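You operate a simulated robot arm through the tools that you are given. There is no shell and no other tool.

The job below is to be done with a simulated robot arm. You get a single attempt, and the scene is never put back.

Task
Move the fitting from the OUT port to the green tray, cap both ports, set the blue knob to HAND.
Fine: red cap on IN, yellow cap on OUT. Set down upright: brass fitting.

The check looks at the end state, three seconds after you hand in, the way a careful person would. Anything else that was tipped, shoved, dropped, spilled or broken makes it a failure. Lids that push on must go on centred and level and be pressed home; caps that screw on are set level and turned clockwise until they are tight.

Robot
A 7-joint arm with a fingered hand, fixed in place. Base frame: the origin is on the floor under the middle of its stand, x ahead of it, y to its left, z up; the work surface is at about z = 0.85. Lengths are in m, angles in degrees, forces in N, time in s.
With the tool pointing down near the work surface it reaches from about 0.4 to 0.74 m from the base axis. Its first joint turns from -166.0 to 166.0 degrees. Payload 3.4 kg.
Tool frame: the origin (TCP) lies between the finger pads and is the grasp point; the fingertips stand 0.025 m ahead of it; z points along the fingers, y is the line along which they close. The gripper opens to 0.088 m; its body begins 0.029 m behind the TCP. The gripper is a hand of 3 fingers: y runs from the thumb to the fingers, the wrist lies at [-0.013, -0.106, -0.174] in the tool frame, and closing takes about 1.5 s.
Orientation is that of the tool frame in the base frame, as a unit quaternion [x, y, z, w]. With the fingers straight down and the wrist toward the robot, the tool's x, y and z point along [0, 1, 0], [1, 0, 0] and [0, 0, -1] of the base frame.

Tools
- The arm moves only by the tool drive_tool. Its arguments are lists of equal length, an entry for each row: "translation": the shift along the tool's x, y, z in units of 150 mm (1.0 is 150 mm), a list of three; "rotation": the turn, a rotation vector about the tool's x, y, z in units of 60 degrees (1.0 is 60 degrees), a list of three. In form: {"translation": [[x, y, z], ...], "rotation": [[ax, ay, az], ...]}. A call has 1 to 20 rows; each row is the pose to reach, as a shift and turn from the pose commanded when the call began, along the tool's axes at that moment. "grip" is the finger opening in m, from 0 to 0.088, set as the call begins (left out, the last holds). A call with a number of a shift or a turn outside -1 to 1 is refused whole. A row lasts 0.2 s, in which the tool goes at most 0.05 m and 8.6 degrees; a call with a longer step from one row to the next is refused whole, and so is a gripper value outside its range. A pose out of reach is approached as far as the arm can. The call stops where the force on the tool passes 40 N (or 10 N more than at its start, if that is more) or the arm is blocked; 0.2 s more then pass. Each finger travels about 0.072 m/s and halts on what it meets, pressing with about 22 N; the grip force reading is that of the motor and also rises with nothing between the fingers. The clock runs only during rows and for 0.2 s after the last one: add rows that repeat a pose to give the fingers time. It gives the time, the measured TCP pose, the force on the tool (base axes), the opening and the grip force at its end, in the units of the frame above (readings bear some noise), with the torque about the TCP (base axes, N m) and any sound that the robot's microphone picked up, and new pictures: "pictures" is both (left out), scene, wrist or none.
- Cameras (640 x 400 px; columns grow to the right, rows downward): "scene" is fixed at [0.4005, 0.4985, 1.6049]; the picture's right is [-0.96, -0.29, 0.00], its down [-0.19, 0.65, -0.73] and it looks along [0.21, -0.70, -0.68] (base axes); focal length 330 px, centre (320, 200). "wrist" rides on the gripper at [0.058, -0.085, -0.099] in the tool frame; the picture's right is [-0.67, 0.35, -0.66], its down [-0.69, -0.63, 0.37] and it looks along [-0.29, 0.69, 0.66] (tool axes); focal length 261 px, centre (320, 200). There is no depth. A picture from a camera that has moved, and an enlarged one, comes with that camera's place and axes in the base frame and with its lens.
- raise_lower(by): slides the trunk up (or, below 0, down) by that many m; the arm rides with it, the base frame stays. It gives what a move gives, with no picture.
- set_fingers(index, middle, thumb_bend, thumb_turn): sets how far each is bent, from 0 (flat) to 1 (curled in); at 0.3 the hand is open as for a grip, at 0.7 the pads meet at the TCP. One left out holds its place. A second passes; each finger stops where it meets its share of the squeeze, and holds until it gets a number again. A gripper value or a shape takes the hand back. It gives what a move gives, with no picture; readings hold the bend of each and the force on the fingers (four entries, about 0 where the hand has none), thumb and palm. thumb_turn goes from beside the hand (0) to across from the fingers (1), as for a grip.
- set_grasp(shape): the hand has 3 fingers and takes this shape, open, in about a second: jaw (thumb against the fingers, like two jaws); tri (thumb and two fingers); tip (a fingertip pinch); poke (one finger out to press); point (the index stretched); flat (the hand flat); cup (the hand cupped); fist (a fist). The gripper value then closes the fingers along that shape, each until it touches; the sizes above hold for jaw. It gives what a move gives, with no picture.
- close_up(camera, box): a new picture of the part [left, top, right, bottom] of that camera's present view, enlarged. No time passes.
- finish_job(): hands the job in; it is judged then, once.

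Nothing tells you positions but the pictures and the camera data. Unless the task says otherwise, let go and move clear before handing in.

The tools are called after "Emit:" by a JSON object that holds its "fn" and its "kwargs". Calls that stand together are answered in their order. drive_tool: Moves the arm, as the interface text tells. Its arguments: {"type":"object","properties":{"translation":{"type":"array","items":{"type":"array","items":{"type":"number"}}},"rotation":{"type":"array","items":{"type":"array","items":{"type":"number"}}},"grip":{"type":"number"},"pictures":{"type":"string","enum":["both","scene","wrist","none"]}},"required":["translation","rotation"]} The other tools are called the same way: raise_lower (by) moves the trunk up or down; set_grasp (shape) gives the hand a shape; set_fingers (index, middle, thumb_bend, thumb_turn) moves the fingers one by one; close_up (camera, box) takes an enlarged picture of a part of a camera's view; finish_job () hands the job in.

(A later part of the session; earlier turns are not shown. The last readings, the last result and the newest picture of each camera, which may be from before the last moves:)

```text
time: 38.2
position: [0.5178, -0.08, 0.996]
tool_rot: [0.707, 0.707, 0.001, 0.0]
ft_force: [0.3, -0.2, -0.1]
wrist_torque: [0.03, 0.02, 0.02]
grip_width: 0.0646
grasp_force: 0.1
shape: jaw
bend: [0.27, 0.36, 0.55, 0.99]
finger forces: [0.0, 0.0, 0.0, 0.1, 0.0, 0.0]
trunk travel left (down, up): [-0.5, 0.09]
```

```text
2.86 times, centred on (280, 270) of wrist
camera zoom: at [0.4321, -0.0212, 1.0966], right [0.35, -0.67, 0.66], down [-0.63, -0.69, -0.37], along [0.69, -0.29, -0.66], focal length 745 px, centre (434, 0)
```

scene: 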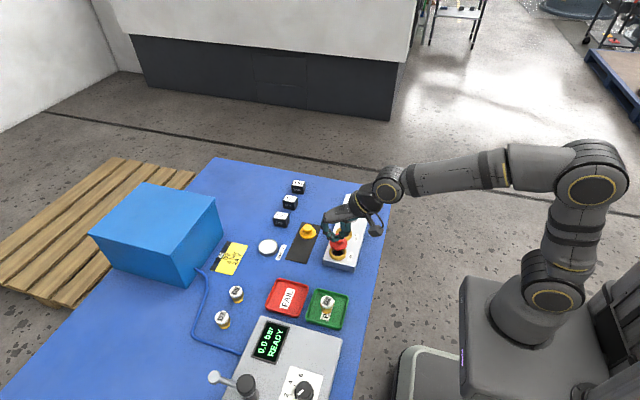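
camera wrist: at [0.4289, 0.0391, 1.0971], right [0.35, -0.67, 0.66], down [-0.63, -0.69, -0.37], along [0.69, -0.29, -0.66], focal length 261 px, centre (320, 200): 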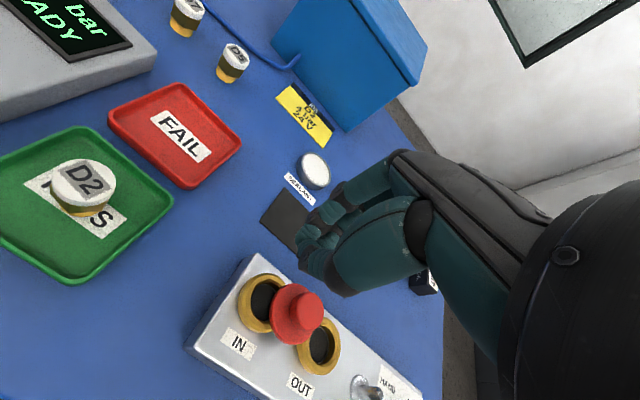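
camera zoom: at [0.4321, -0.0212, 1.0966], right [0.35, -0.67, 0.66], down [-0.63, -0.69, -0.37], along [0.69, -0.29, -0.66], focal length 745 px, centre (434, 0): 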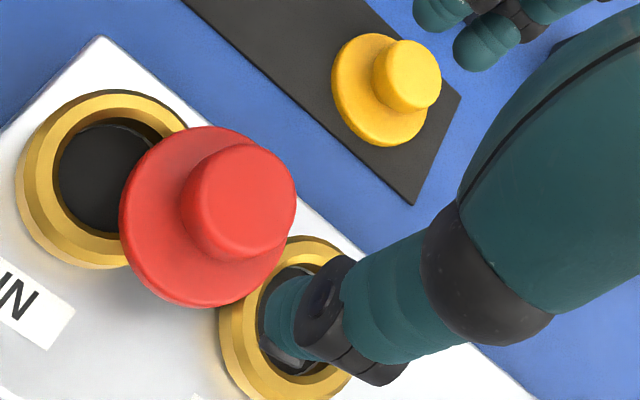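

The red cap's knob is at about (0.517, -0.081) with its top at z≈0.914. This time I'll centre the TCP exactly on it, descend and check.

Emit:
{"fn": "drive_tool", "kwargs": {"translation": [[-0.015, 0, 0.1], [-0.015, 0, 0.25], [-0.015, 0, 0.4], [-0.015, 0, 0.467], [-0.015, 0, 0.467]], "rotation": [[0, 0, 0], [0, 0, 0], [0, 0, 0], [0, 0, 0], [0, 0, 0]], "pictures": "none"}}

Emit:
{"fn": "close_up", "kwargs": {"camera": "scene", "box": [310, 200, 370, 260]}}

Emit:
{"fn": "close_up", "kwargs": {"camera": "wrist", "box": [240, 180, 380, 320]}}

```text
time: 39.4
position: [0.518, -0.0824, 0.9264]
tool_rot: [0.707, 0.707, 0.0, 0.0]
ft_force: [0.2, -0.8, 0.1]
wrist_torque: [0.0, 0.01, 0.04]
grip_width: 0.0647
grasp_force: 0.1
shape: jaw
bend: [0.27, 0.36, 0.55, 0.99]
finger forces: [0.0, 0.0, 0.0, 0.0, 0.1, 0.1]
trunk travel left (down, up): [-0.5, 0.09]
```

```text
6.67 times, centred on (340, 230) of scene
camera zoom: at [0.4005, 0.4985, 1.6049], right [-0.96, -0.29, 0.0], down [-0.19, 0.65, -0.73], along [0.21, -0.7, -0.68], focal length 2202 px, centre (187, 0)
```

zoom: 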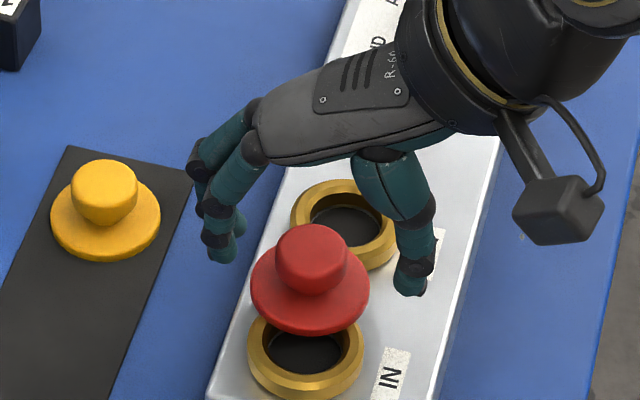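

```text
2.86 times, centred on (310, 250) of wrist
camera zoom: at [0.4317, -0.0233, 1.0272], right [0.35, -0.67, 0.66], down [-0.63, -0.69, -0.37], along [0.69, -0.29, -0.66], focal length 745 px, centre (349, 57)
```

zoom: 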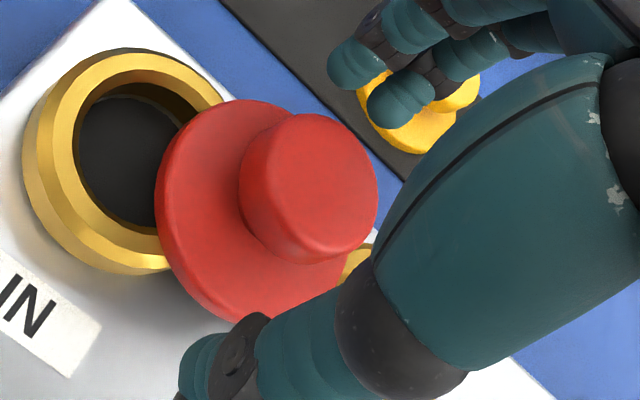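

The geometry shows the thumb opposes only one finger in "jaw", with the other finger about 15 mm to the side, which explains the slip. I'll go up and try the "tri" shape, and watch where the three tips meet.

Emit:
{"fn": "drive_tool", "kwargs": {"translation": [[0, 0, -0.15], [0, 0, -0.3], [0, 0, -0.45], [0, 0, -0.45]], "rotation": [[0, 0, 0], [0, 0, 0], [0, 0, 0], [0, 0, 0]], "pictures": "none"}}

Emit:
{"fn": "set_grasp", "kwargs": {"shape": "tri"}}

Emit:
{"fn": "close_up", "kwargs": {"camera": "scene", "box": [310, 170, 370, 230]}}

Emit:
{"fn": "close_up", "kwargs": {"camera": "wrist", "box": [200, 160, 440, 360]}}

```text
time: 40.4
position: [0.5189, -0.0826, 0.9963]
tool_rot: [0.707, 0.707, 0.0, 0.0]
ft_force: [-0.5, -0.3, -0.5]
wrist_torque: [0.0, 0.01, 0.04]
grip_width: 0.0647
grasp_force: 0.0
shape: jaw
bend: [0.27, 0.36, 0.55, 0.99]
finger forces: [0.0, 0.0, 0.1, 0.0, 0.0, 0.0]
trunk travel left (down, up): [-0.5, 0.09]
```

```text
time: 41.3
position: [0.5182, -0.0824, 0.9943]
tool_rot: [0.707, 0.707, -0.001, 0.0]
ft_force: [-0.5, -0.5, 0.2]
wrist_torque: [0.0, 0.01, -0.03]
grip_width: 0.088
grasp_force: 0.0
shape: tri
bend: [0.3, 0.3, 0.3, 0.98]
finger forces: [0.0, 0.1, 0.1, 0.0, 0.0, 0.0]
trunk travel left (down, up): [-0.5, 0.09]
```

```text
6.67 times, centred on (340, 200) of scene
camera zoom: at [0.4005, 0.4985, 1.6049], right [-0.96, -0.29, 0.0], down [-0.19, 0.65, -0.73], along [0.21, -0.7, -0.68], focal length 2202 px, centre (187, 200)
```

zoom: 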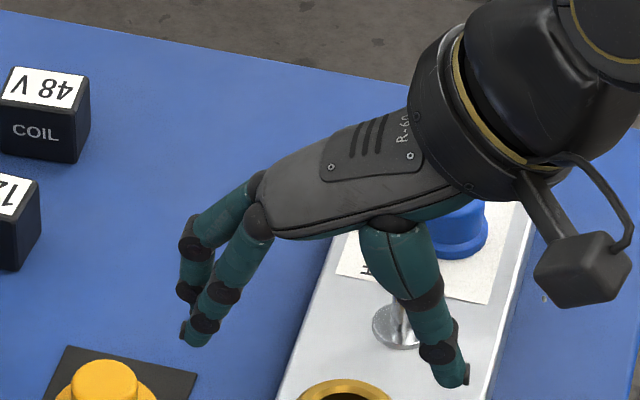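

```text
2.00 times, centred on (320, 260) of wrist
camera zoom: at [0.4316, -0.0234, 1.0949], right [0.35, -0.67, 0.66], down [-0.63, -0.69, -0.37], along [0.69, -0.29, -0.66], focal length 521 px, centre (320, 80)
```

zoom: 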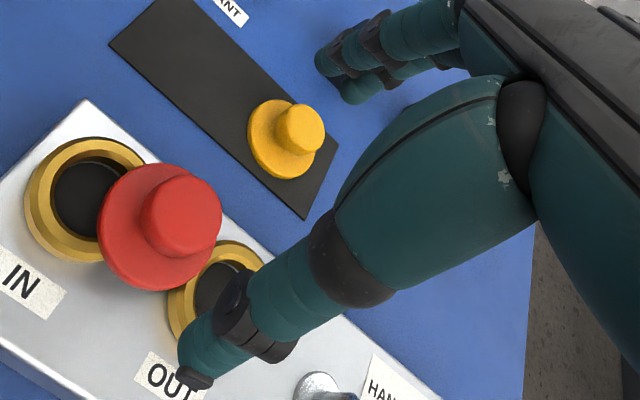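

Emit:
{"fn": "drive_tool", "kwargs": {"translation": [[0, 0, 0], [0, 0, 0], [0, 0, 0], [0, 0, 0], [0, 0, 0], [0, 0, 0], [0, 0, 0], [0, 0, 0]], "rotation": [[0, 0, 0], [0, 0, 0], [0, 0, 0], [0, 0, 0], [0, 0, 0], [0, 0, 0], [0, 0, 0], [0, 0, 0]], "grip": 0.02, "pictures": "none"}}

Emit:
{"fn": "close_up", "kwargs": {"camera": "scene", "box": [325, 190, 365, 230]}}

Emit:
{"fn": "close_up", "kwargs": {"camera": "wrist", "box": [240, 160, 400, 320]}}

```text
time: 43.1
position: [0.5189, -0.082, 0.9944]
tool_rot: [0.707, 0.707, 0.0, 0.0]
ft_force: [-0.1, 0.8, 0.0]
wrist_torque: [0.0, -0.01, -0.01]
grip_width: 0.0202
grasp_force: 0.2
shape: tri
bend: [0.74, 0.57, 0.74, 1.0]
finger forces: [0.0, 0.0, 0.1, 0.1, 0.1, 0.0]
trunk travel left (down, up): [-0.5, 0.09]
```

```text
10.00 times, centred on (345, 210) of scene
camera zoom: at [0.4005, 0.4985, 1.6049], right [-0.96, -0.29, 0.0], down [-0.19, 0.65, -0.73], along [0.21, -0.7, -0.68], focal length 3302 px, centre (70, 100)
```

zoom: 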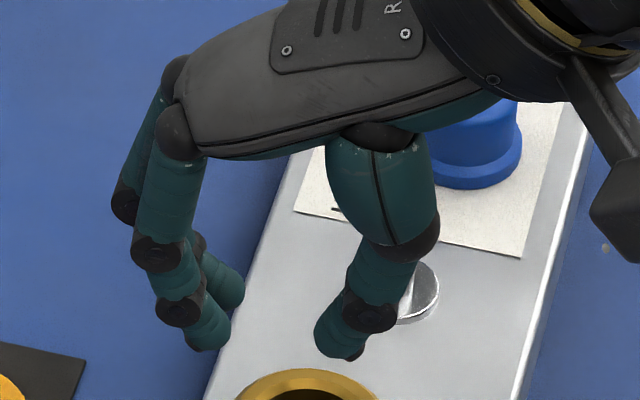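

```text
2.50 times, centred on (320, 240) of wrist
camera zoom: at [0.4316, -0.0234, 1.0949], right [0.35, -0.67, 0.66], down [-0.63, -0.69, -0.37], along [0.69, -0.29, -0.66], focal length 652 px, centre (320, 100)
```

zoom: 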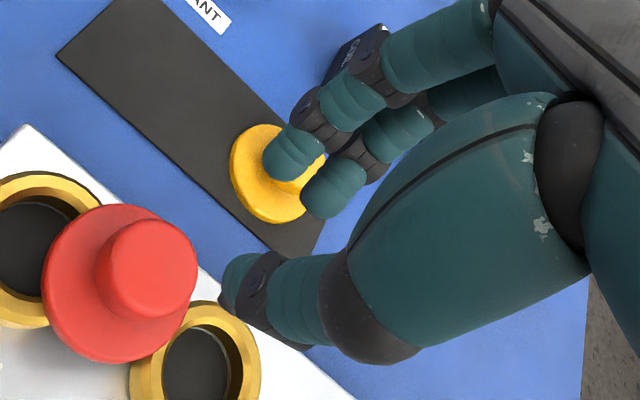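

The three tips meet just on the -y side of the TCP (fingers at about +2 and -14 mm, thumb at about -2 mm), so I'll aim for the knob about 3.5 mm to -y of the TCP. First I'll measure the IN ring and cap precisely from here.

Emit:
{"fn": "close_up", "kwargs": {"camera": "wrist", "box": [180, 215, 280, 315]}}

Emit:
{"fn": "close_up", "kwargs": {"camera": "scene", "box": [322, 225, 362, 260]}}

```text
4.00 times, centred on (230, 265) of wrist
camera zoom: at [0.4316, -0.0234, 1.0949], right [0.35, -0.67, 0.66], down [-0.63, -0.69, -0.37], along [0.69, -0.29, -0.66], focal length 1043 px, centre (680, -60)
```

zoom: 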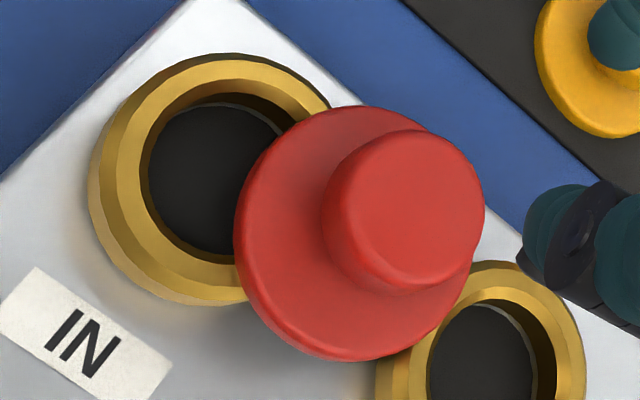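

```text
11.43 times, centred on (342, 242) of scene
camera zoom: at [0.4005, 0.4985, 1.6049], right [-0.96, -0.29, 0.0], down [-0.19, 0.65, -0.73], along [0.21, -0.7, -0.68], focal length 3774 px, centre (69, -286)
```

zoom: 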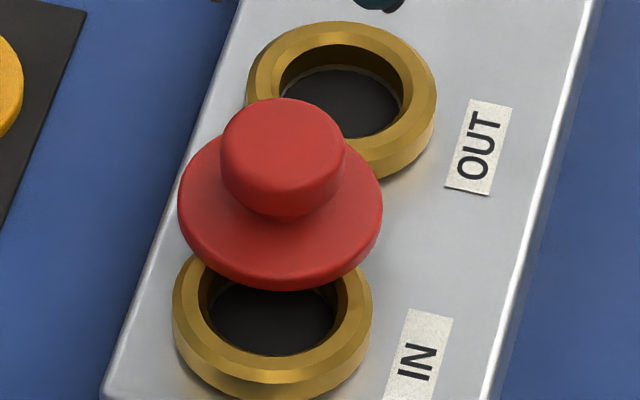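

I have the cap at about (0.517, -0.081) and IN about (-5.7, +28) mm from it. I'll open to 0.06, shift and descend over the knob.

Emit:
{"fn": "drive_tool", "kwargs": {"translation": [[0.026, 0.016, 0], [0.026, 0.016, 0], [0.026, 0.016, 0], [0.026, 0.016, 0.15], [0.026, 0.016, 0.3], [0.026, 0.016, 0.42], [0.026, 0.016, 0.456], [0.026, 0.016, 0.456]], "rotation": [[0, 0, 0], [0, 0, 0], [0, 0, 0], [0, 0, 0], [0, 0, 0], [0, 0, 0], [0, 0, 0], [0, 0, 0]], "grip": 0.06, "pictures": "none"}}

Emit:
{"fn": "close_up", "kwargs": {"camera": "scene", "box": [322, 220, 362, 255]}}

Emit:
{"fn": "close_up", "kwargs": {"camera": "wrist", "box": [240, 180, 380, 320]}}

```text
time: 44.9
position: [0.5199, -0.0777, 0.9252]
tool_rot: [0.708, 0.707, -0.001, 0.0]
ft_force: [-0.6, 0.0, 0.0]
wrist_torque: [0.02, 0.0, -0.02]
grip_width: 0.0596
grasp_force: 0.1
shape: tri
bend: [0.73, 0.38, 0.6, 1.0]
finger forces: [0.0, 0.0, 0.0, 0.0, 0.0, 0.1]
trunk travel left (down, up): [-0.5, 0.09]
```

```text
11.43 times, centred on (342, 238) of scene
camera zoom: at [0.4005, 0.4985, 1.6049], right [-0.96, -0.29, 0.0], down [-0.19, 0.65, -0.73], along [0.21, -0.7, -0.68], focal length 3774 px, centre (69, -229)
```

zoom: 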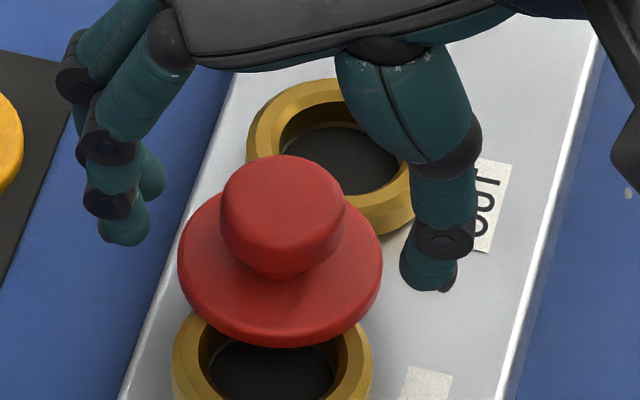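

```text
2.86 times, centred on (310, 250) of wrist
camera zoom: at [0.434, -0.0196, 1.0256], right [0.35, -0.67, 0.66], down [-0.63, -0.69, -0.37], along [0.69, -0.29, -0.66], focal length 745 px, centre (349, 57)
```

zoom: 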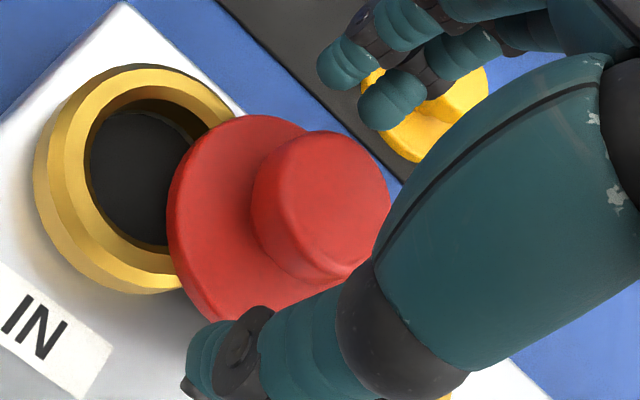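

Midpoint of the three tips coincides with the knob axis in the scene view. Closing.

Emit:
{"fn": "drive_tool", "kwargs": {"translation": [[0, 0, 0], [0, 0, 0], [0, 0, 0], [0, 0, 0], [0, 0, 0], [0, 0, 0]], "rotation": [[0, 0, 0], [0, 0, 0], [0, 0, 0], [0, 0, 0], [0, 0, 0], [0, 0, 0]], "grip": 0.015, "pictures": "none"}}

Emit:
{"fn": "close_up", "kwargs": {"camera": "scene", "box": [322, 220, 362, 255]}}

Emit:
{"fn": "close_up", "kwargs": {"camera": "wrist", "box": [240, 180, 380, 320]}}

```text
time: 46.3
position: [0.5206, -0.0789, 0.9254]
tool_rot: [0.707, 0.707, 0.0, 0.0]
ft_force: [-0.2, 0.4, -0.2]
wrist_torque: [0.0, 0.0, 0.0]
grip_width: 0.0225
grasp_force: 21.9
shape: tri
bend: [0.73, 0.55, 0.74, 1.0]
finger forces: [9.5, 9.7, 0.0, 0.0, 19.4, 0.0]
trunk travel left (down, up): [-0.5, 0.09]
```

```text
11.43 times, centred on (342, 238) of scene
camera zoom: at [0.4005, 0.4985, 1.6049], right [-0.96, -0.29, 0.0], down [-0.19, 0.65, -0.73], along [0.21, -0.7, -0.68], focal length 3774 px, centre (69, -229)
```

zoom: 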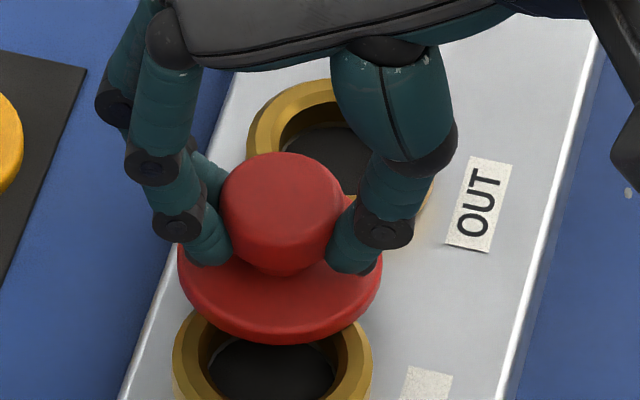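

```text
2.86 times, centred on (310, 250) of wrist
camera zoom: at [0.434, -0.0196, 1.0258], right [0.35, -0.67, 0.66], down [-0.63, -0.69, -0.37], along [0.69, -0.29, -0.66], focal length 745 px, centre (349, 57)
```

zoom: 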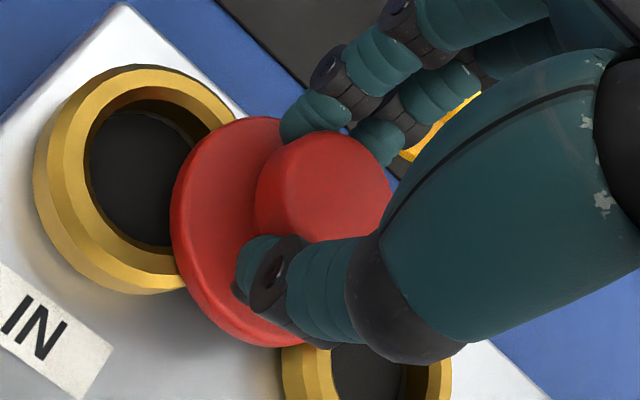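

Forces are now evenly balanced (9.5/9.7 vs 19.4 N) and the cap did not shift. I'll lift 8 mm, move (-5.6, +28.3) mm over IN and check.

Emit:
{"fn": "drive_tool", "kwargs": {"translation": [[0, 0, -0.03], [0, 0, -0.053], [0.06, -0.012, -0.053], [0.13, -0.026, -0.053], [0.1887, -0.0373, -0.053], [0.1887, -0.0373, -0.053]], "rotation": [[0, 0, 0], [0, 0, 0], [0, 0, 0], [0, 0, 0], [0, 0, 0], [0, 0, 0]], "pictures": "none"}}

Emit:
{"fn": "close_up", "kwargs": {"camera": "scene", "box": [324, 238, 356, 258]}}

Emit:
{"fn": "close_up", "kwargs": {"camera": "wrist", "box": [240, 220, 340, 320]}}

```text
time: 47.7
position: [0.513, -0.0501, 0.9348]
tool_rot: [0.707, 0.707, 0.0, 0.0]
ft_force: [0.1, 0.9, -0.1]
wrist_torque: [0.03, 0.04, -0.03]
grip_width: 0.0222
grasp_force: 21.7
shape: tri
bend: [0.73, 0.55, 0.74, 1.0]
finger forces: [9.6, 9.7, 0.0, 0.0, 19.4, 0.0]
trunk travel left (down, up): [-0.5, 0.09]
```

```text
16.00 times, centred on (340, 248) of scene
camera zoom: at [0.4005, 0.4985, 1.6049], right [-0.96, -0.29, 0.0], down [-0.19, 0.65, -0.73], along [0.21, -0.7, -0.68], focal length 5284 px, centre (0, -568)
```

zoom: 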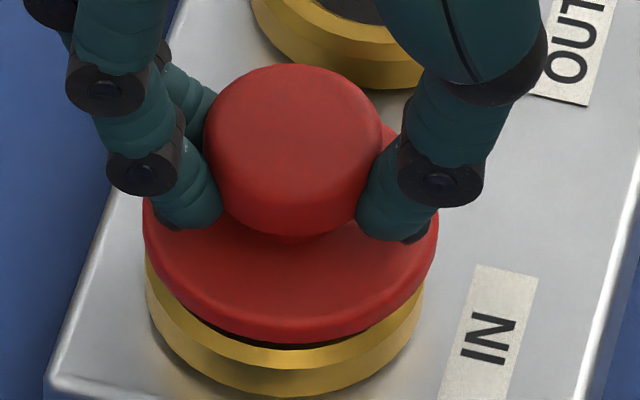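

```text
4.00 times, centred on (290, 270) of wrist
camera zoom: at [0.428, 0.009, 1.0338], right [0.35, -0.67, 0.66], down [-0.63, -0.69, -0.37], along [0.69, -0.29, -0.66], focal length 1043 px, centre (440, -80)
```

zoom: 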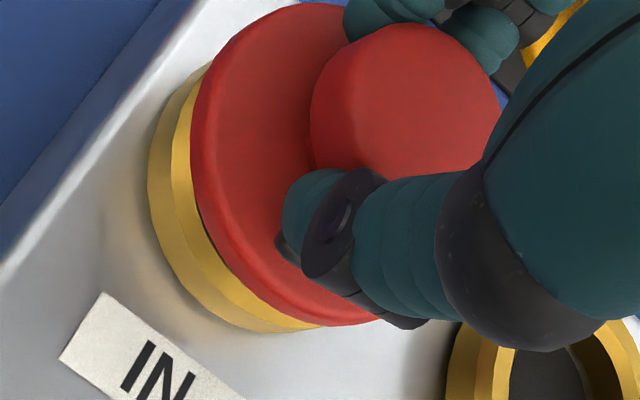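

Emit:
{"fn": "close_up", "kwargs": {"camera": "wrist", "box": [265, 215, 305, 255]}}

Emit:
{"fn": "close_up", "kwargs": {"camera": "wrist", "box": [265, 285, 325, 315]}}

```text
10.00 times, centred on (285, 235) of wrist
camera zoom: at [0.428, 0.009, 1.0338], right [0.35, -0.67, 0.66], down [-0.63, -0.69, -0.37], along [0.69, -0.29, -0.66], focal length 2606 px, centre (670, -150)
```

zoom: 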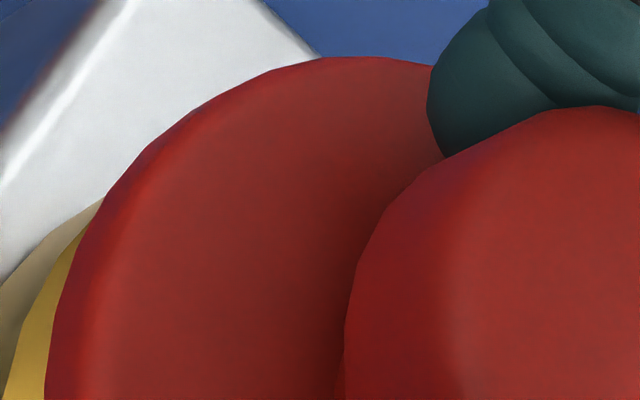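

```text
10.67 times, centred on (295, 300) of wrist
camera zoom: at [0.428, 0.009, 1.0338], right [0.35, -0.67, 0.66], down [-0.63, -0.69, -0.37], along [0.69, -0.29, -0.66], focal length 2780 px, centre (587, -867)
```

zoom: 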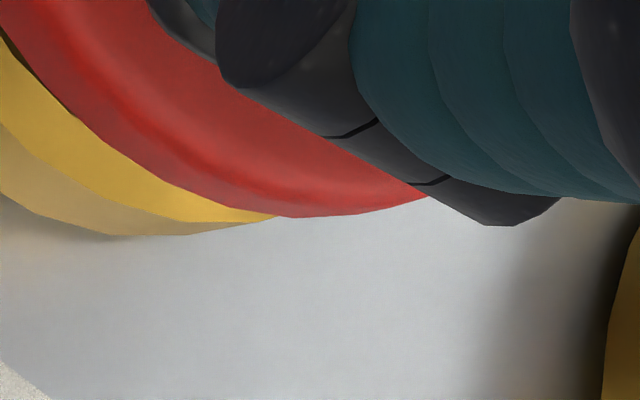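

Combining both views, the cap is about (-0.9, +1.4) mm from the ring centre. I'll correct that and lower to near contact.

Emit:
{"fn": "drive_tool", "kwargs": {"translation": [[-0.008, 0.0055, 0], [-0.008, 0.0055, 0.02], [-0.008, 0.0055, 0.04], [-0.008, 0.0055, 0.047], [-0.008, 0.0055, 0.047]], "rotation": [[0, 0, 0], [0, 0, 0], [0, 0, 0], [0, 0, 0], [0, 0, 0]], "pictures": "none"}}

Emit:
{"fn": "close_up", "kwargs": {"camera": "scene", "box": [324, 238, 356, 258]}}

Emit:
{"fn": "close_up", "kwargs": {"camera": "wrist", "box": [240, 220, 340, 320]}}

```text
time: 48.9
position: [0.5155, -0.051, 0.9261]
tool_rot: [0.707, 0.707, 0.0, 0.0]
ft_force: [-0.1, 0.2, 0.3]
wrist_torque: [0.01, 0.0, 0.04]
grip_width: 0.0222
grasp_force: 21.8
shape: tri
bend: [0.73, 0.55, 0.74, 1.0]
finger forces: [9.6, 9.6, 0.0, 0.0, 19.4, 0.0]
trunk travel left (down, up): [-0.5, 0.09]
```

```text
16.00 times, centred on (340, 248) of scene
camera zoom: at [0.4005, 0.4985, 1.6049], right [-0.96, -0.29, 0.0], down [-0.19, 0.65, -0.73], along [0.21, -0.7, -0.68], focal length 5284 px, centre (0, -568)
```

zoom: 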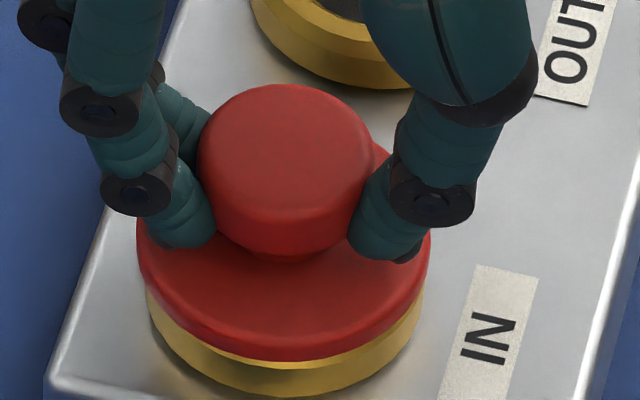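

```text
4.00 times, centred on (290, 270) of wrist
camera zoom: at [0.4293, 0.0078, 1.0268], right [0.35, -0.67, 0.66], down [-0.63, -0.69, -0.37], along [0.69, -0.29, -0.66], focal length 1043 px, centre (440, -80)
```

zoom: 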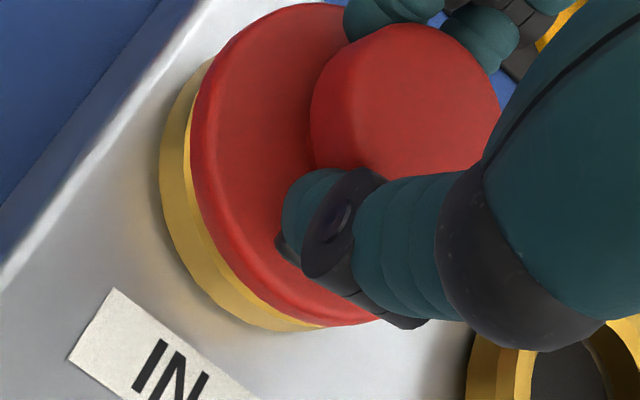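

The cap is within about 1 mm of centre. Lowering to contact and pressing gently.

Emit:
{"fn": "drive_tool", "kwargs": {"translation": [[0, 0, 0.006], [0, 0, 0.012], [0, 0, 0.012]], "rotation": [[0, 0, 0], [0, 0, 0], [0, 0, 0]], "pictures": "none"}}

```text
time: 49.7
position: [0.5153, -0.0516, 0.9243]
tool_rot: [0.707, 0.708, 0.001, 0.002]
ft_force: [-4.0, -0.5, 4.5]
wrist_torque: [-0.01, 0.04, 0.0]
grip_width: 0.0225
grasp_force: 21.5
shape: tri
bend: [0.74, 0.56, 0.74, 1.0]
finger forces: [9.9, 10.2, 0.1, 0.1, 22.9, 0.0]
trunk travel left (down, up): [-0.5, 0.09]
heard: snap
```

A snap was heard. Let me look before doing anything else.

Emit:
{"fn": "close_up", "kwargs": {"camera": "scene", "box": [324, 238, 356, 258]}}

Emit:
{"fn": "close_up", "kwargs": {"camera": "wrist", "box": [240, 220, 340, 320]}}

```text
16.00 times, centred on (340, 248) of scene
camera zoom: at [0.4005, 0.4985, 1.6049], right [-0.96, -0.29, 0.0], down [-0.19, 0.65, -0.73], along [0.21, -0.7, -0.68], focal length 5284 px, centre (0, -568)
```

zoom: 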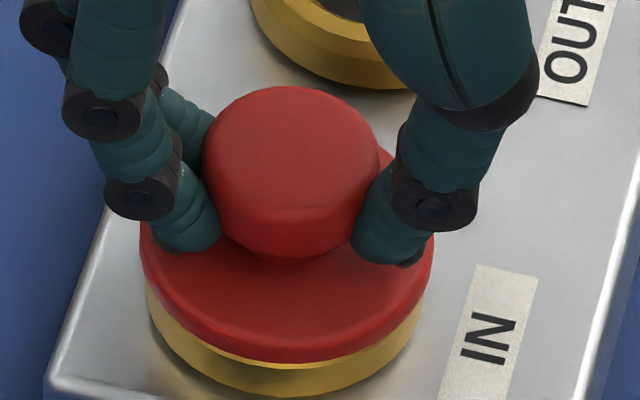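

```text
4.00 times, centred on (290, 270) of wrist
camera zoom: at [0.4292, 0.0076, 1.0253], right [0.35, -0.67, 0.66], down [-0.63, -0.69, -0.37], along [0.69, -0.29, -0.66], focal length 1043 px, centre (440, -80)
```

zoom: 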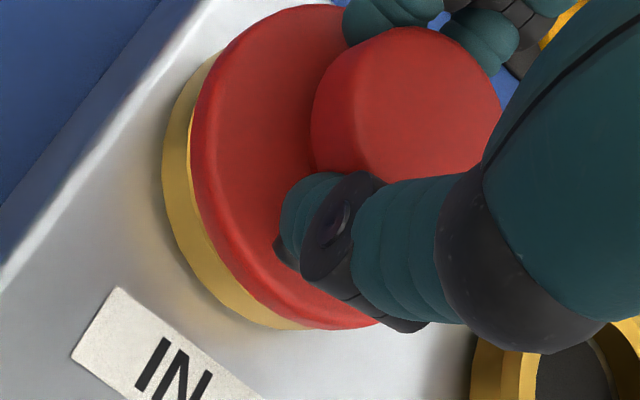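

The cap has snapped into line with the ring. I'll press a bit more to make sure it is fully home.

Emit:
{"fn": "drive_tool", "kwargs": {"translation": [[0, 0, 0.006], [0, 0, 0.01], [0, 0, 0.01]], "rotation": [[0, 0, 0], [0, 0, 0], [0, 0, 0]], "pictures": "none"}}

Emit:
{"fn": "close_up", "kwargs": {"camera": "scene", "box": [324, 238, 356, 258]}}

```text
time: 50.5
position: [0.5157, -0.0513, 0.9244]
tool_rot: [0.707, 0.707, 0.002, 0.001]
ft_force: [-0.8, 0.2, 12.4]
wrist_torque: [0.02, 0.01, 0.0]
grip_width: 0.0223
grasp_force: 21.7
shape: tri
bend: [0.74, 0.56, 0.74, 1.0]
finger forces: [10.5, 11.2, 0.0, 0.0, 23.0, 0.0]
trunk travel left (down, up): [-0.5, 0.09]
```

```text
16.00 times, centred on (340, 248) of scene
camera zoom: at [0.4005, 0.4985, 1.6049], right [-0.96, -0.29, 0.0], down [-0.19, 0.65, -0.73], along [0.21, -0.7, -0.68], focal length 5284 px, centre (0, -568)
```

zoom: 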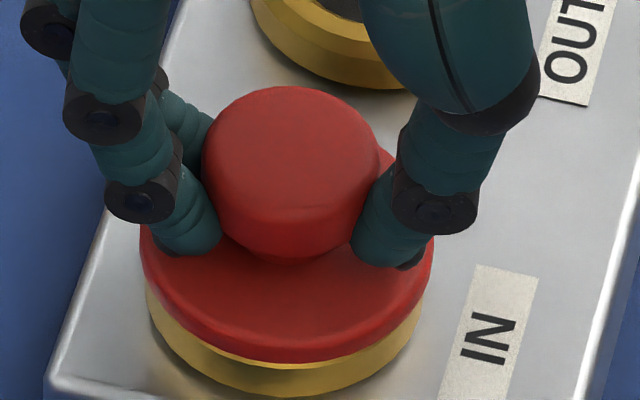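

Pressing with 12 N gives no more travel, so the red cap is home. Releasing and rising.

Emit:
{"fn": "drive_tool", "kwargs": {"translation": [[0, 0, -0.01], [0, 0, -0.012], [0, 0, -0.012], [0, 0, -0.012], [0, 0, -0.05], [0, 0, -0.15], [0, 0, -0.35], [0, 0, -0.5], [0, 0, -0.5]], "rotation": [[0, 0, 0], [0, 0, 0], [0, 0, 0], [0, 0, 0], [0, 0, 0], [0, 0, 0], [0, 0, 0], [0, 0, 0], [0, 0, 0]], "grip": 0.065, "pictures": "both"}}

Emit:
{"fn": "close_up", "kwargs": {"camera": "scene", "box": [318, 220, 366, 270]}}

Emit:
{"fn": "close_up", "kwargs": {"camera": "wrist", "box": [180, 200, 360, 360]}}

```text
time: 52.5
position: [0.5154, -0.0518, 0.9982]
tool_rot: [0.707, 0.707, 0.001, 0.001]
ft_force: [-0.4, 0.2, -1.0]
wrist_torque: [0.01, 0.0, -0.03]
grip_width: 0.0648
grasp_force: 0.0
shape: tri
bend: [0.27, 0.36, 0.55, 0.99]
finger forces: [0.1, 0.0, 0.0, 0.1, 0.0, 0.1]
trunk travel left (down, up): [-0.5, 0.09]
camera wrist: at [0.4294, 0.007, 1.099], right [0.35, -0.67, 0.66], down [-0.63, -0.69, -0.37], along [0.69, -0.29, -0.66], focal length 261 px, centre (320, 200)
```

scene: 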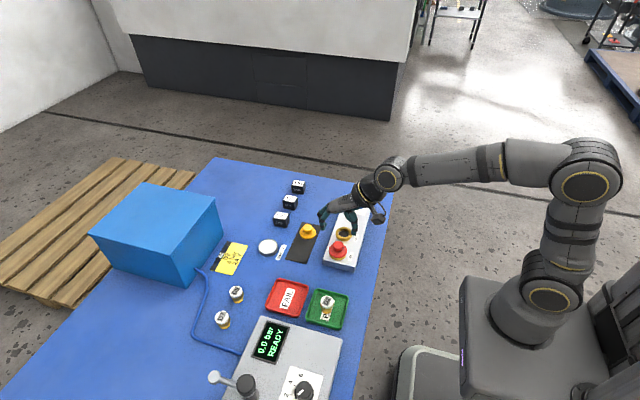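
wrist: 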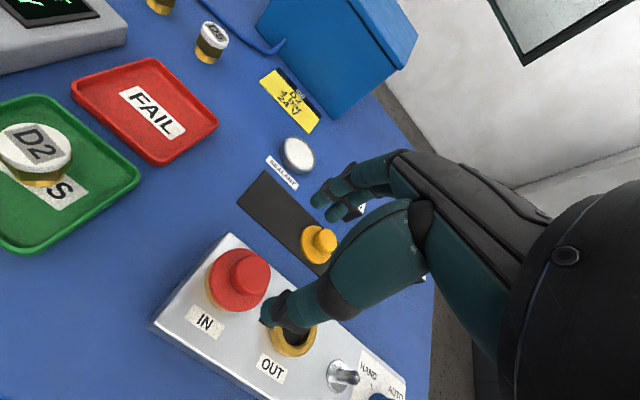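

```text
8.00 times, centred on (342, 245) of scene
camera zoom: at [0.4005, 0.4985, 1.6049], right [-0.96, -0.29, 0.0], down [-0.19, 0.65, -0.73], along [0.21, -0.7, -0.68], focal length 2642 px, centre (144, -160)
```

zoom: 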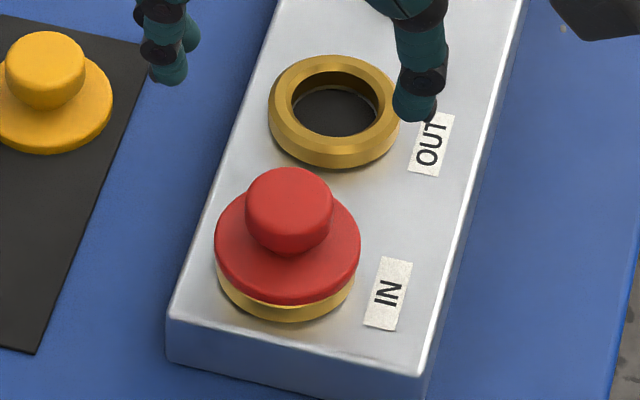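

```text
2.50 times, centred on (270, 280) of wrist
camera zoom: at [0.4294, 0.007, 1.099], right [0.35, -0.67, 0.66], down [-0.63, -0.69, -0.37], along [0.69, -0.29, -0.66], focal length 652 px, centre (445, 0)
```

zoom: 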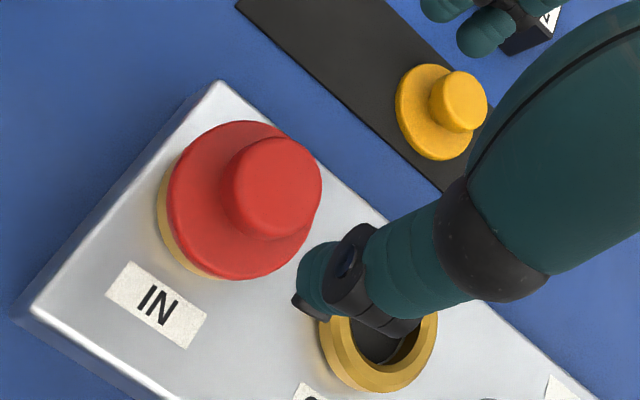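

The red cap is seated on IN. The OUT port lies about 70 mm toward -y of IN. Next is the yellow cap; I'll move above it at about (0.623, -0.120).

Emit:
{"fn": "drive_tool", "kwargs": {"translation": [[-0.12, 0.18, 0], [-0.24, 0.36, 0], [-0.36, 0.54, 0], [-0.462, 0.725, 0], [-0.462, 0.725, 0.2], [-0.462, 0.725, 0.4], [-0.462, 0.725, 0.5], [-0.462, 0.725, 0.5]], "rotation": [[0, 0, 0], [0, 0, 0], [0, 0, 0], [0, 0, 0], [0, 0, 0], [0, 0, 0], [0, 0, 0], [0, 0, 0]], "grip": 0.06, "pictures": "both"}}

Emit:
{"fn": "close_up", "kwargs": {"camera": "scene", "box": [280, 195, 330, 245]}}

Emit:
{"fn": "close_up", "kwargs": {"camera": "wrist", "box": [240, 180, 380, 320]}}

```text
time: 54.3
position: [0.6241, -0.1209, 0.9235]
tool_rot: [0.707, 0.707, 0.001, 0.0]
ft_force: [-0.6, -0.4, 0.3]
wrist_torque: [0.03, 0.0, 0.01]
grip_width: 0.0602
grasp_force: 0.0
shape: tri
bend: [0.73, 0.37, 0.59, 0.99]
finger forces: [0.0, 0.0, 0.1, 0.0, 0.0, 0.0]
trunk travel left (down, up): [-0.5, 0.09]
camera wrist: at [0.5383, -0.0619, 1.0235], right [0.35, -0.67, 0.66], down [-0.63, -0.69, -0.37], along [0.69, -0.29, -0.66], focal length 261 px, centre (320, 200)
```

scene: 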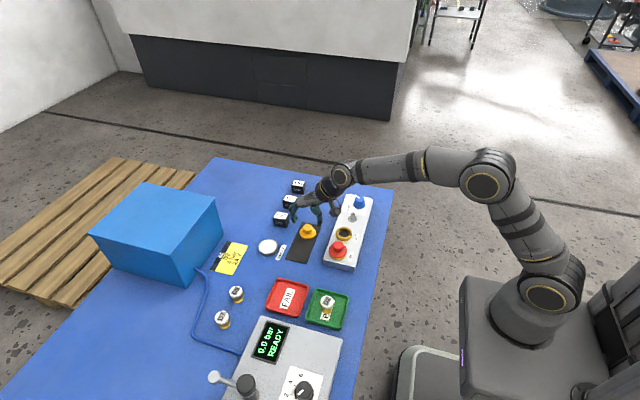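
wrist: 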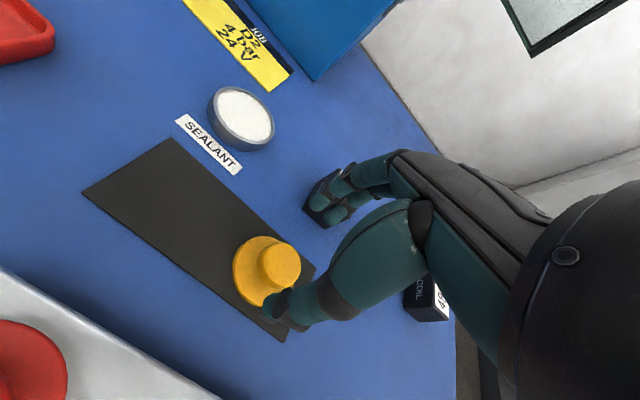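

```text
8.00 times, centred on (305, 220) of scene
camera zoom: at [0.4005, 0.4985, 1.6049], right [-0.96, -0.29, 0.0], down [-0.19, 0.65, -0.73], along [0.21, -0.7, -0.68], focal length 2642 px, centre (440, 40)
```

zoom: 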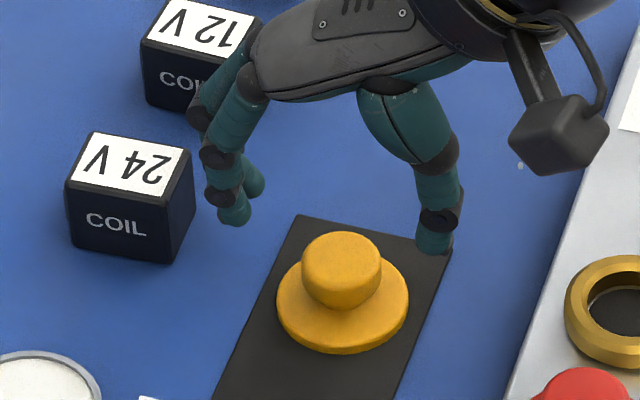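

```text
2.86 times, centred on (310, 250) of wrist
camera zoom: at [0.5383, -0.0619, 1.0235], right [0.35, -0.67, 0.66], down [-0.63, -0.69, -0.37], along [0.69, -0.29, -0.66], focal length 745 px, centre (349, 57)
```

zoom: 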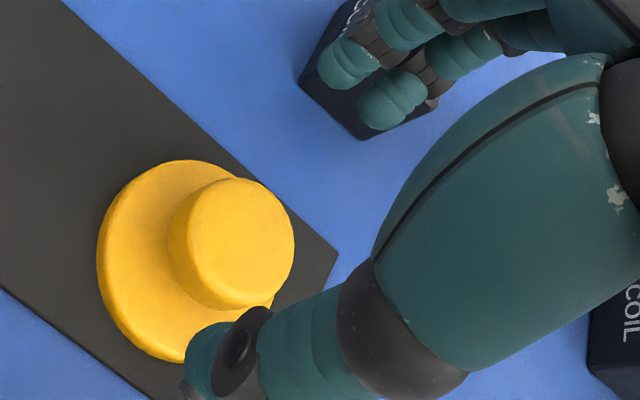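

Alignment over the yellow knob matches the successful red grasp, with about 2 cm clearance to the 24 V coil. Descending to grasp height.

Emit:
{"fn": "drive_tool", "kwargs": {"translation": [[0, 0, 0.08], [0, 0, 0.16], [0, 0, 0.215], [0, 0, 0.215]], "rotation": [[0, 0, 0], [0, 0, 0], [0, 0, 0], [0, 0, 0]], "pictures": "none"}}

Emit:
{"fn": "close_up", "kwargs": {"camera": "scene", "box": [280, 200, 330, 250]}}

Emit:
{"fn": "close_up", "kwargs": {"camera": "wrist", "box": [240, 180, 380, 320]}}

```text
time: 55.3
position: [0.6241, -0.1205, 0.8904]
tool_rot: [0.707, 0.707, 0.0, 0.0]
ft_force: [0.7, -0.7, -0.6]
wrist_torque: [0.01, -0.01, 0.0]
grip_width: 0.0606
grasp_force: 0.0
shape: tri
bend: [0.73, 0.37, 0.59, 0.99]
finger forces: [0.1, 0.0, 0.0, 0.0, 0.1, 0.1]
trunk travel left (down, up): [-0.5, 0.09]
```

```text
8.00 times, centred on (305, 225) of scene
camera zoom: at [0.4005, 0.4985, 1.6049], right [-0.96, -0.29, 0.0], down [-0.19, 0.65, -0.73], along [0.21, -0.7, -0.68], focal length 2642 px, centre (440, 0)
```

zoom: 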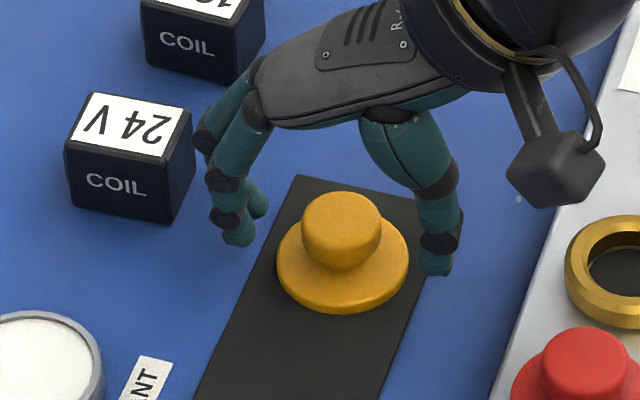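

```text
2.86 times, centred on (310, 250) of wrist
camera zoom: at [0.5381, -0.0615, 0.9911], right [0.35, -0.67, 0.66], down [-0.63, -0.69, -0.37], along [0.69, -0.29, -0.66], focal length 745 px, centre (349, 57)
```

zoom: 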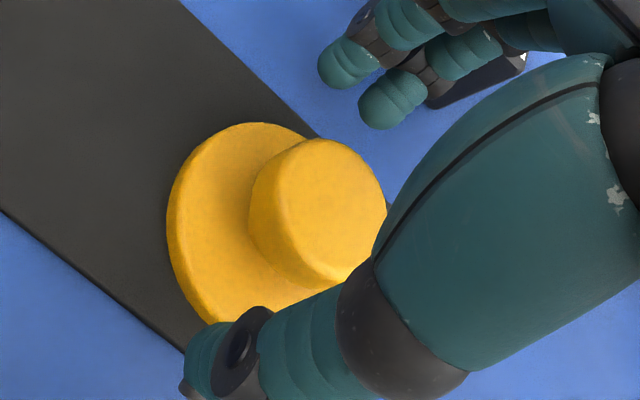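

This matches the successful pre-grasp. Closing on the yellow knob.

Emit:
{"fn": "drive_tool", "kwargs": {"translation": [[0, 0, 0], [0, 0, 0], [0, 0, 0], [0, 0, 0], [0, 0, 0], [0, 0, 0]], "rotation": [[0, 0, 0], [0, 0, 0], [0, 0, 0], [0, 0, 0], [0, 0, 0], [0, 0, 0]], "grip": 0.015, "pictures": "none"}}

Emit:
{"fn": "close_up", "kwargs": {"camera": "scene", "box": [280, 200, 330, 250]}}

Emit:
{"fn": "close_up", "kwargs": {"camera": "wrist", "box": [240, 180, 380, 320]}}

```text
time: 56.7
position: [0.6251, -0.121, 0.8918]
tool_rot: [0.707, 0.707, 0.0, 0.0]
ft_force: [0.0, 0.2, 0.3]
wrist_torque: [0.02, 0.0, 0.01]
grip_width: 0.0208
grasp_force: 22.3
shape: tri
bend: [0.73, 0.56, 0.74, 1.0]
finger forces: [8.2, 10.4, 0.1, 0.0, 18.7, 0.0]
trunk travel left (down, up): [-0.5, 0.09]
```

```text
8.00 times, centred on (305, 225) of scene
camera zoom: at [0.4005, 0.4985, 1.6049], right [-0.96, -0.29, 0.0], down [-0.19, 0.65, -0.73], along [0.21, -0.7, -0.68], focal length 2642 px, centre (440, 0)
```

zoom: 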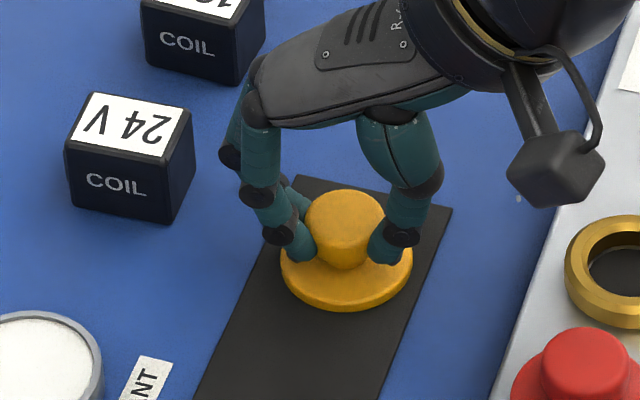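

```text
2.86 times, centred on (310, 250) of wrist
camera zoom: at [0.5381, -0.0614, 0.9913], right [0.35, -0.67, 0.66], down [-0.63, -0.69, -0.37], along [0.69, -0.29, -0.66], focal length 745 px, centre (349, 57)
```

zoom: 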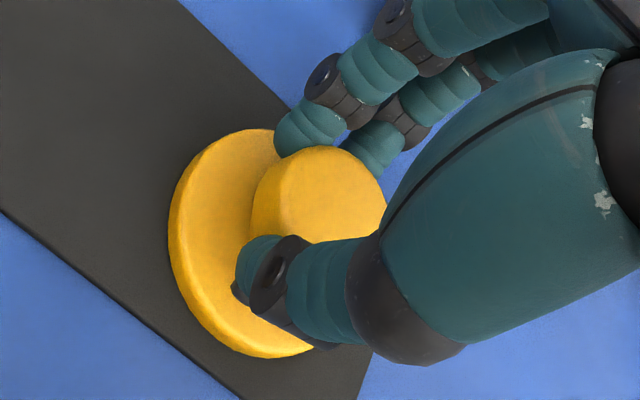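

The yellow cap is gripped. Moving promptly: lift, carry over OUT and hover about 8 mm above its ring.

Emit:
{"fn": "drive_tool", "kwargs": {"translation": [[0, 0, -0.1], [0, 0, -0.25], [0, -0.1, -0.351], [-0.002, -0.3, -0.351], [-0.002, -0.5, -0.351], [-0.002, -0.65, -0.351], [-0.002, -0.706, -0.31], [-0.002, -0.706, -0.285], [-0.002, -0.706, -0.285]], "rotation": [[0, 0, 0], [0, 0, 0], [0, 0, 0], [0, 0, 0], [0, 0, 0], [0, 0, 0], [0, 0, 0], [0, 0, 0], [0, 0, 0]], "pictures": "none"}}

Emit:
{"fn": "close_up", "kwargs": {"camera": "scene", "box": [328, 221, 360, 241]}}

Emit:
{"fn": "close_up", "kwargs": {"camera": "wrist", "box": [240, 220, 340, 320]}}

```text
time: 58.7
position: [0.5186, -0.1215, 0.9335]
tool_rot: [0.707, 0.708, 0.0, -0.001]
ft_force: [0.3, 0.3, 0.1]
wrist_torque: [-0.04, 0.0, 0.0]
grip_width: 0.0209
grasp_force: 21.8
shape: tri
bend: [0.73, 0.56, 0.75, 1.0]
finger forces: [8.4, 10.7, 0.0, 0.0, 18.7, 0.1]
trunk travel left (down, up): [-0.5, 0.09]
```

```text
16.00 times, centred on (344, 231) of scene
camera zoom: at [0.4005, 0.4985, 1.6049], right [-0.96, -0.29, 0.0], down [-0.19, 0.65, -0.73], along [0.21, -0.7, -0.68], focal length 5284 px, centre (-64, -296)
```

zoom: 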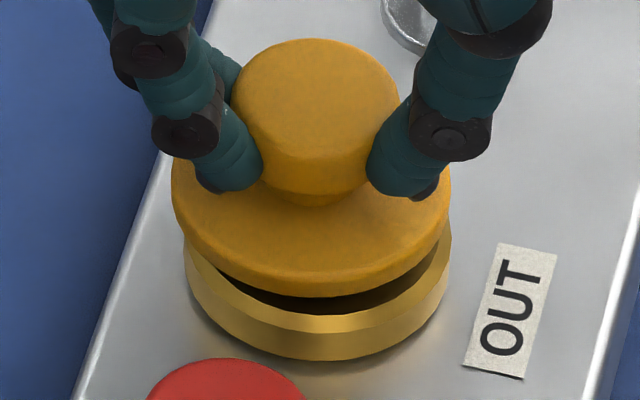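

```text
4.00 times, centred on (290, 270) of wrist
camera zoom: at [0.4317, -0.0622, 1.0342], right [0.35, -0.67, 0.66], down [-0.63, -0.69, -0.37], along [0.69, -0.29, -0.66], focal length 1043 px, centre (440, -80)
```

zoom: 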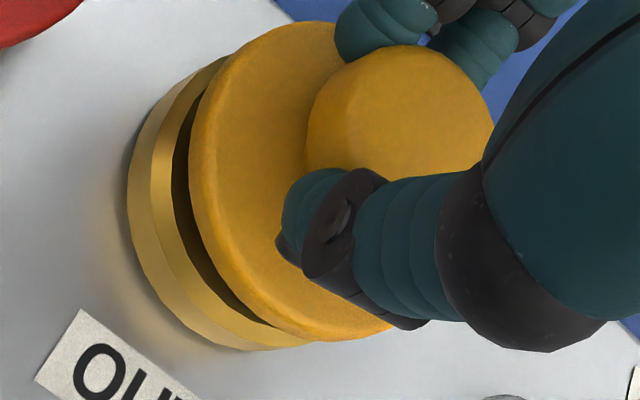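

The yellow cap is about 1.7 mm toward +x of the OUT ring centre. I'll correct and lower to about 1 mm above contact.

Emit:
{"fn": "drive_tool", "kwargs": {"translation": [[0.003, -0.0113, 0], [0.003, -0.0113, 0.02], [0.003, -0.0113, 0.04], [0.003, -0.0113, 0.047], [0.003, -0.0113, 0.047]], "rotation": [[0, 0, 0], [0, 0, 0], [0, 0, 0], [0, 0, 0], [0, 0, 0]], "pictures": "none"}}

Emit:
{"fn": "close_up", "kwargs": {"camera": "scene", "box": [328, 221, 360, 241]}}

Emit:
{"fn": "close_up", "kwargs": {"camera": "wrist", "box": [240, 220, 340, 320]}}

```text
time: 59.9
position: [0.515, -0.1191, 0.9285]
tool_rot: [0.707, 0.707, 0.0, 0.0]
ft_force: [-1.0, 4.3, 9.5]
wrist_torque: [0.09, 0.01, 0.05]
grip_width: 0.0208
grasp_force: 21.7
shape: tri
bend: [0.73, 0.56, 0.74, 1.0]
finger forces: [10.9, 11.2, 0.1, 0.0, 21.7, 0.1]
trunk travel left (down, up): [-0.5, 0.09]
heard: snap
```

```text
16.00 times, centred on (344, 231) of scene
camera zoom: at [0.4005, 0.4985, 1.6049], right [-0.96, -0.29, 0.0], down [-0.19, 0.65, -0.73], along [0.21, -0.7, -0.68], focal length 5284 px, centre (-64, -296)
```

zoom: 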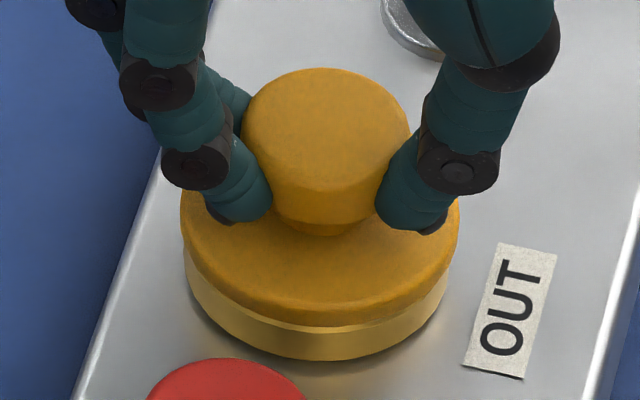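

```text
4.00 times, centred on (290, 270) of wrist
camera zoom: at [0.4296, -0.0607, 1.0282], right [0.35, -0.67, 0.66], down [-0.63, -0.69, -0.37], along [0.7, -0.29, -0.66], focal length 1043 px, centre (440, -80)
```

zoom: 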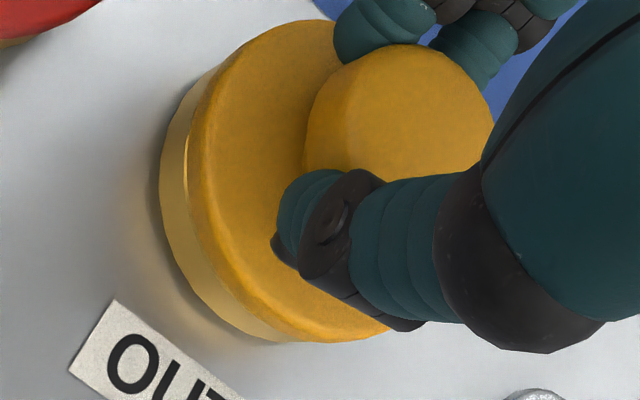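

The yellow cap snapped on and looks centred. I'll press a little more to confirm it is home.

Emit:
{"fn": "drive_tool", "kwargs": {"translation": [[0, 0, 0.004], [0, 0, 0.008], [0, 0, 0.008]], "rotation": [[0, 0, 0], [0, 0, 0], [0, 0, 0]], "pictures": "none"}}

Emit:
{"fn": "close_up", "kwargs": {"camera": "scene", "box": [328, 221, 360, 241]}}

```text
time: 60.7
position: [0.5171, -0.1193, 0.927]
tool_rot: [0.707, 0.707, 0.001, 0.002]
ft_force: [-1.3, 4.7, 19.2]
wrist_torque: [0.08, 0.04, 0.03]
grip_width: 0.0216
grasp_force: 22.3
shape: tri
bend: [0.73, 0.56, 0.74, 1.0]
finger forces: [11.6, 12.3, 0.0, 0.0, 23.2, 0.0]
trunk travel left (down, up): [-0.5, 0.09]
```

```text
16.00 times, centred on (344, 231) of scene
camera zoom: at [0.4005, 0.4985, 1.6049], right [-0.96, -0.29, 0.0], down [-0.19, 0.65, -0.73], along [0.21, -0.7, -0.68], focal length 5284 px, centre (-64, -296)
```

zoom: 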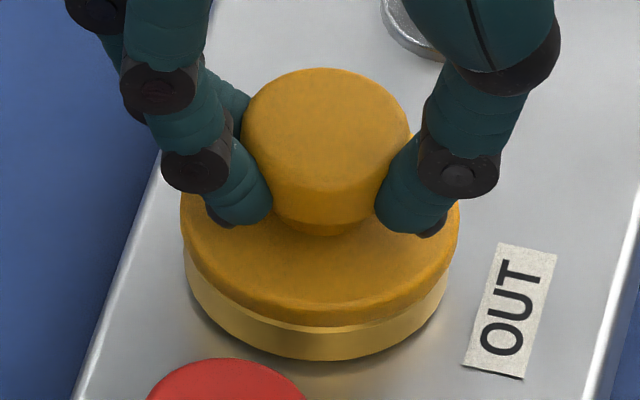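

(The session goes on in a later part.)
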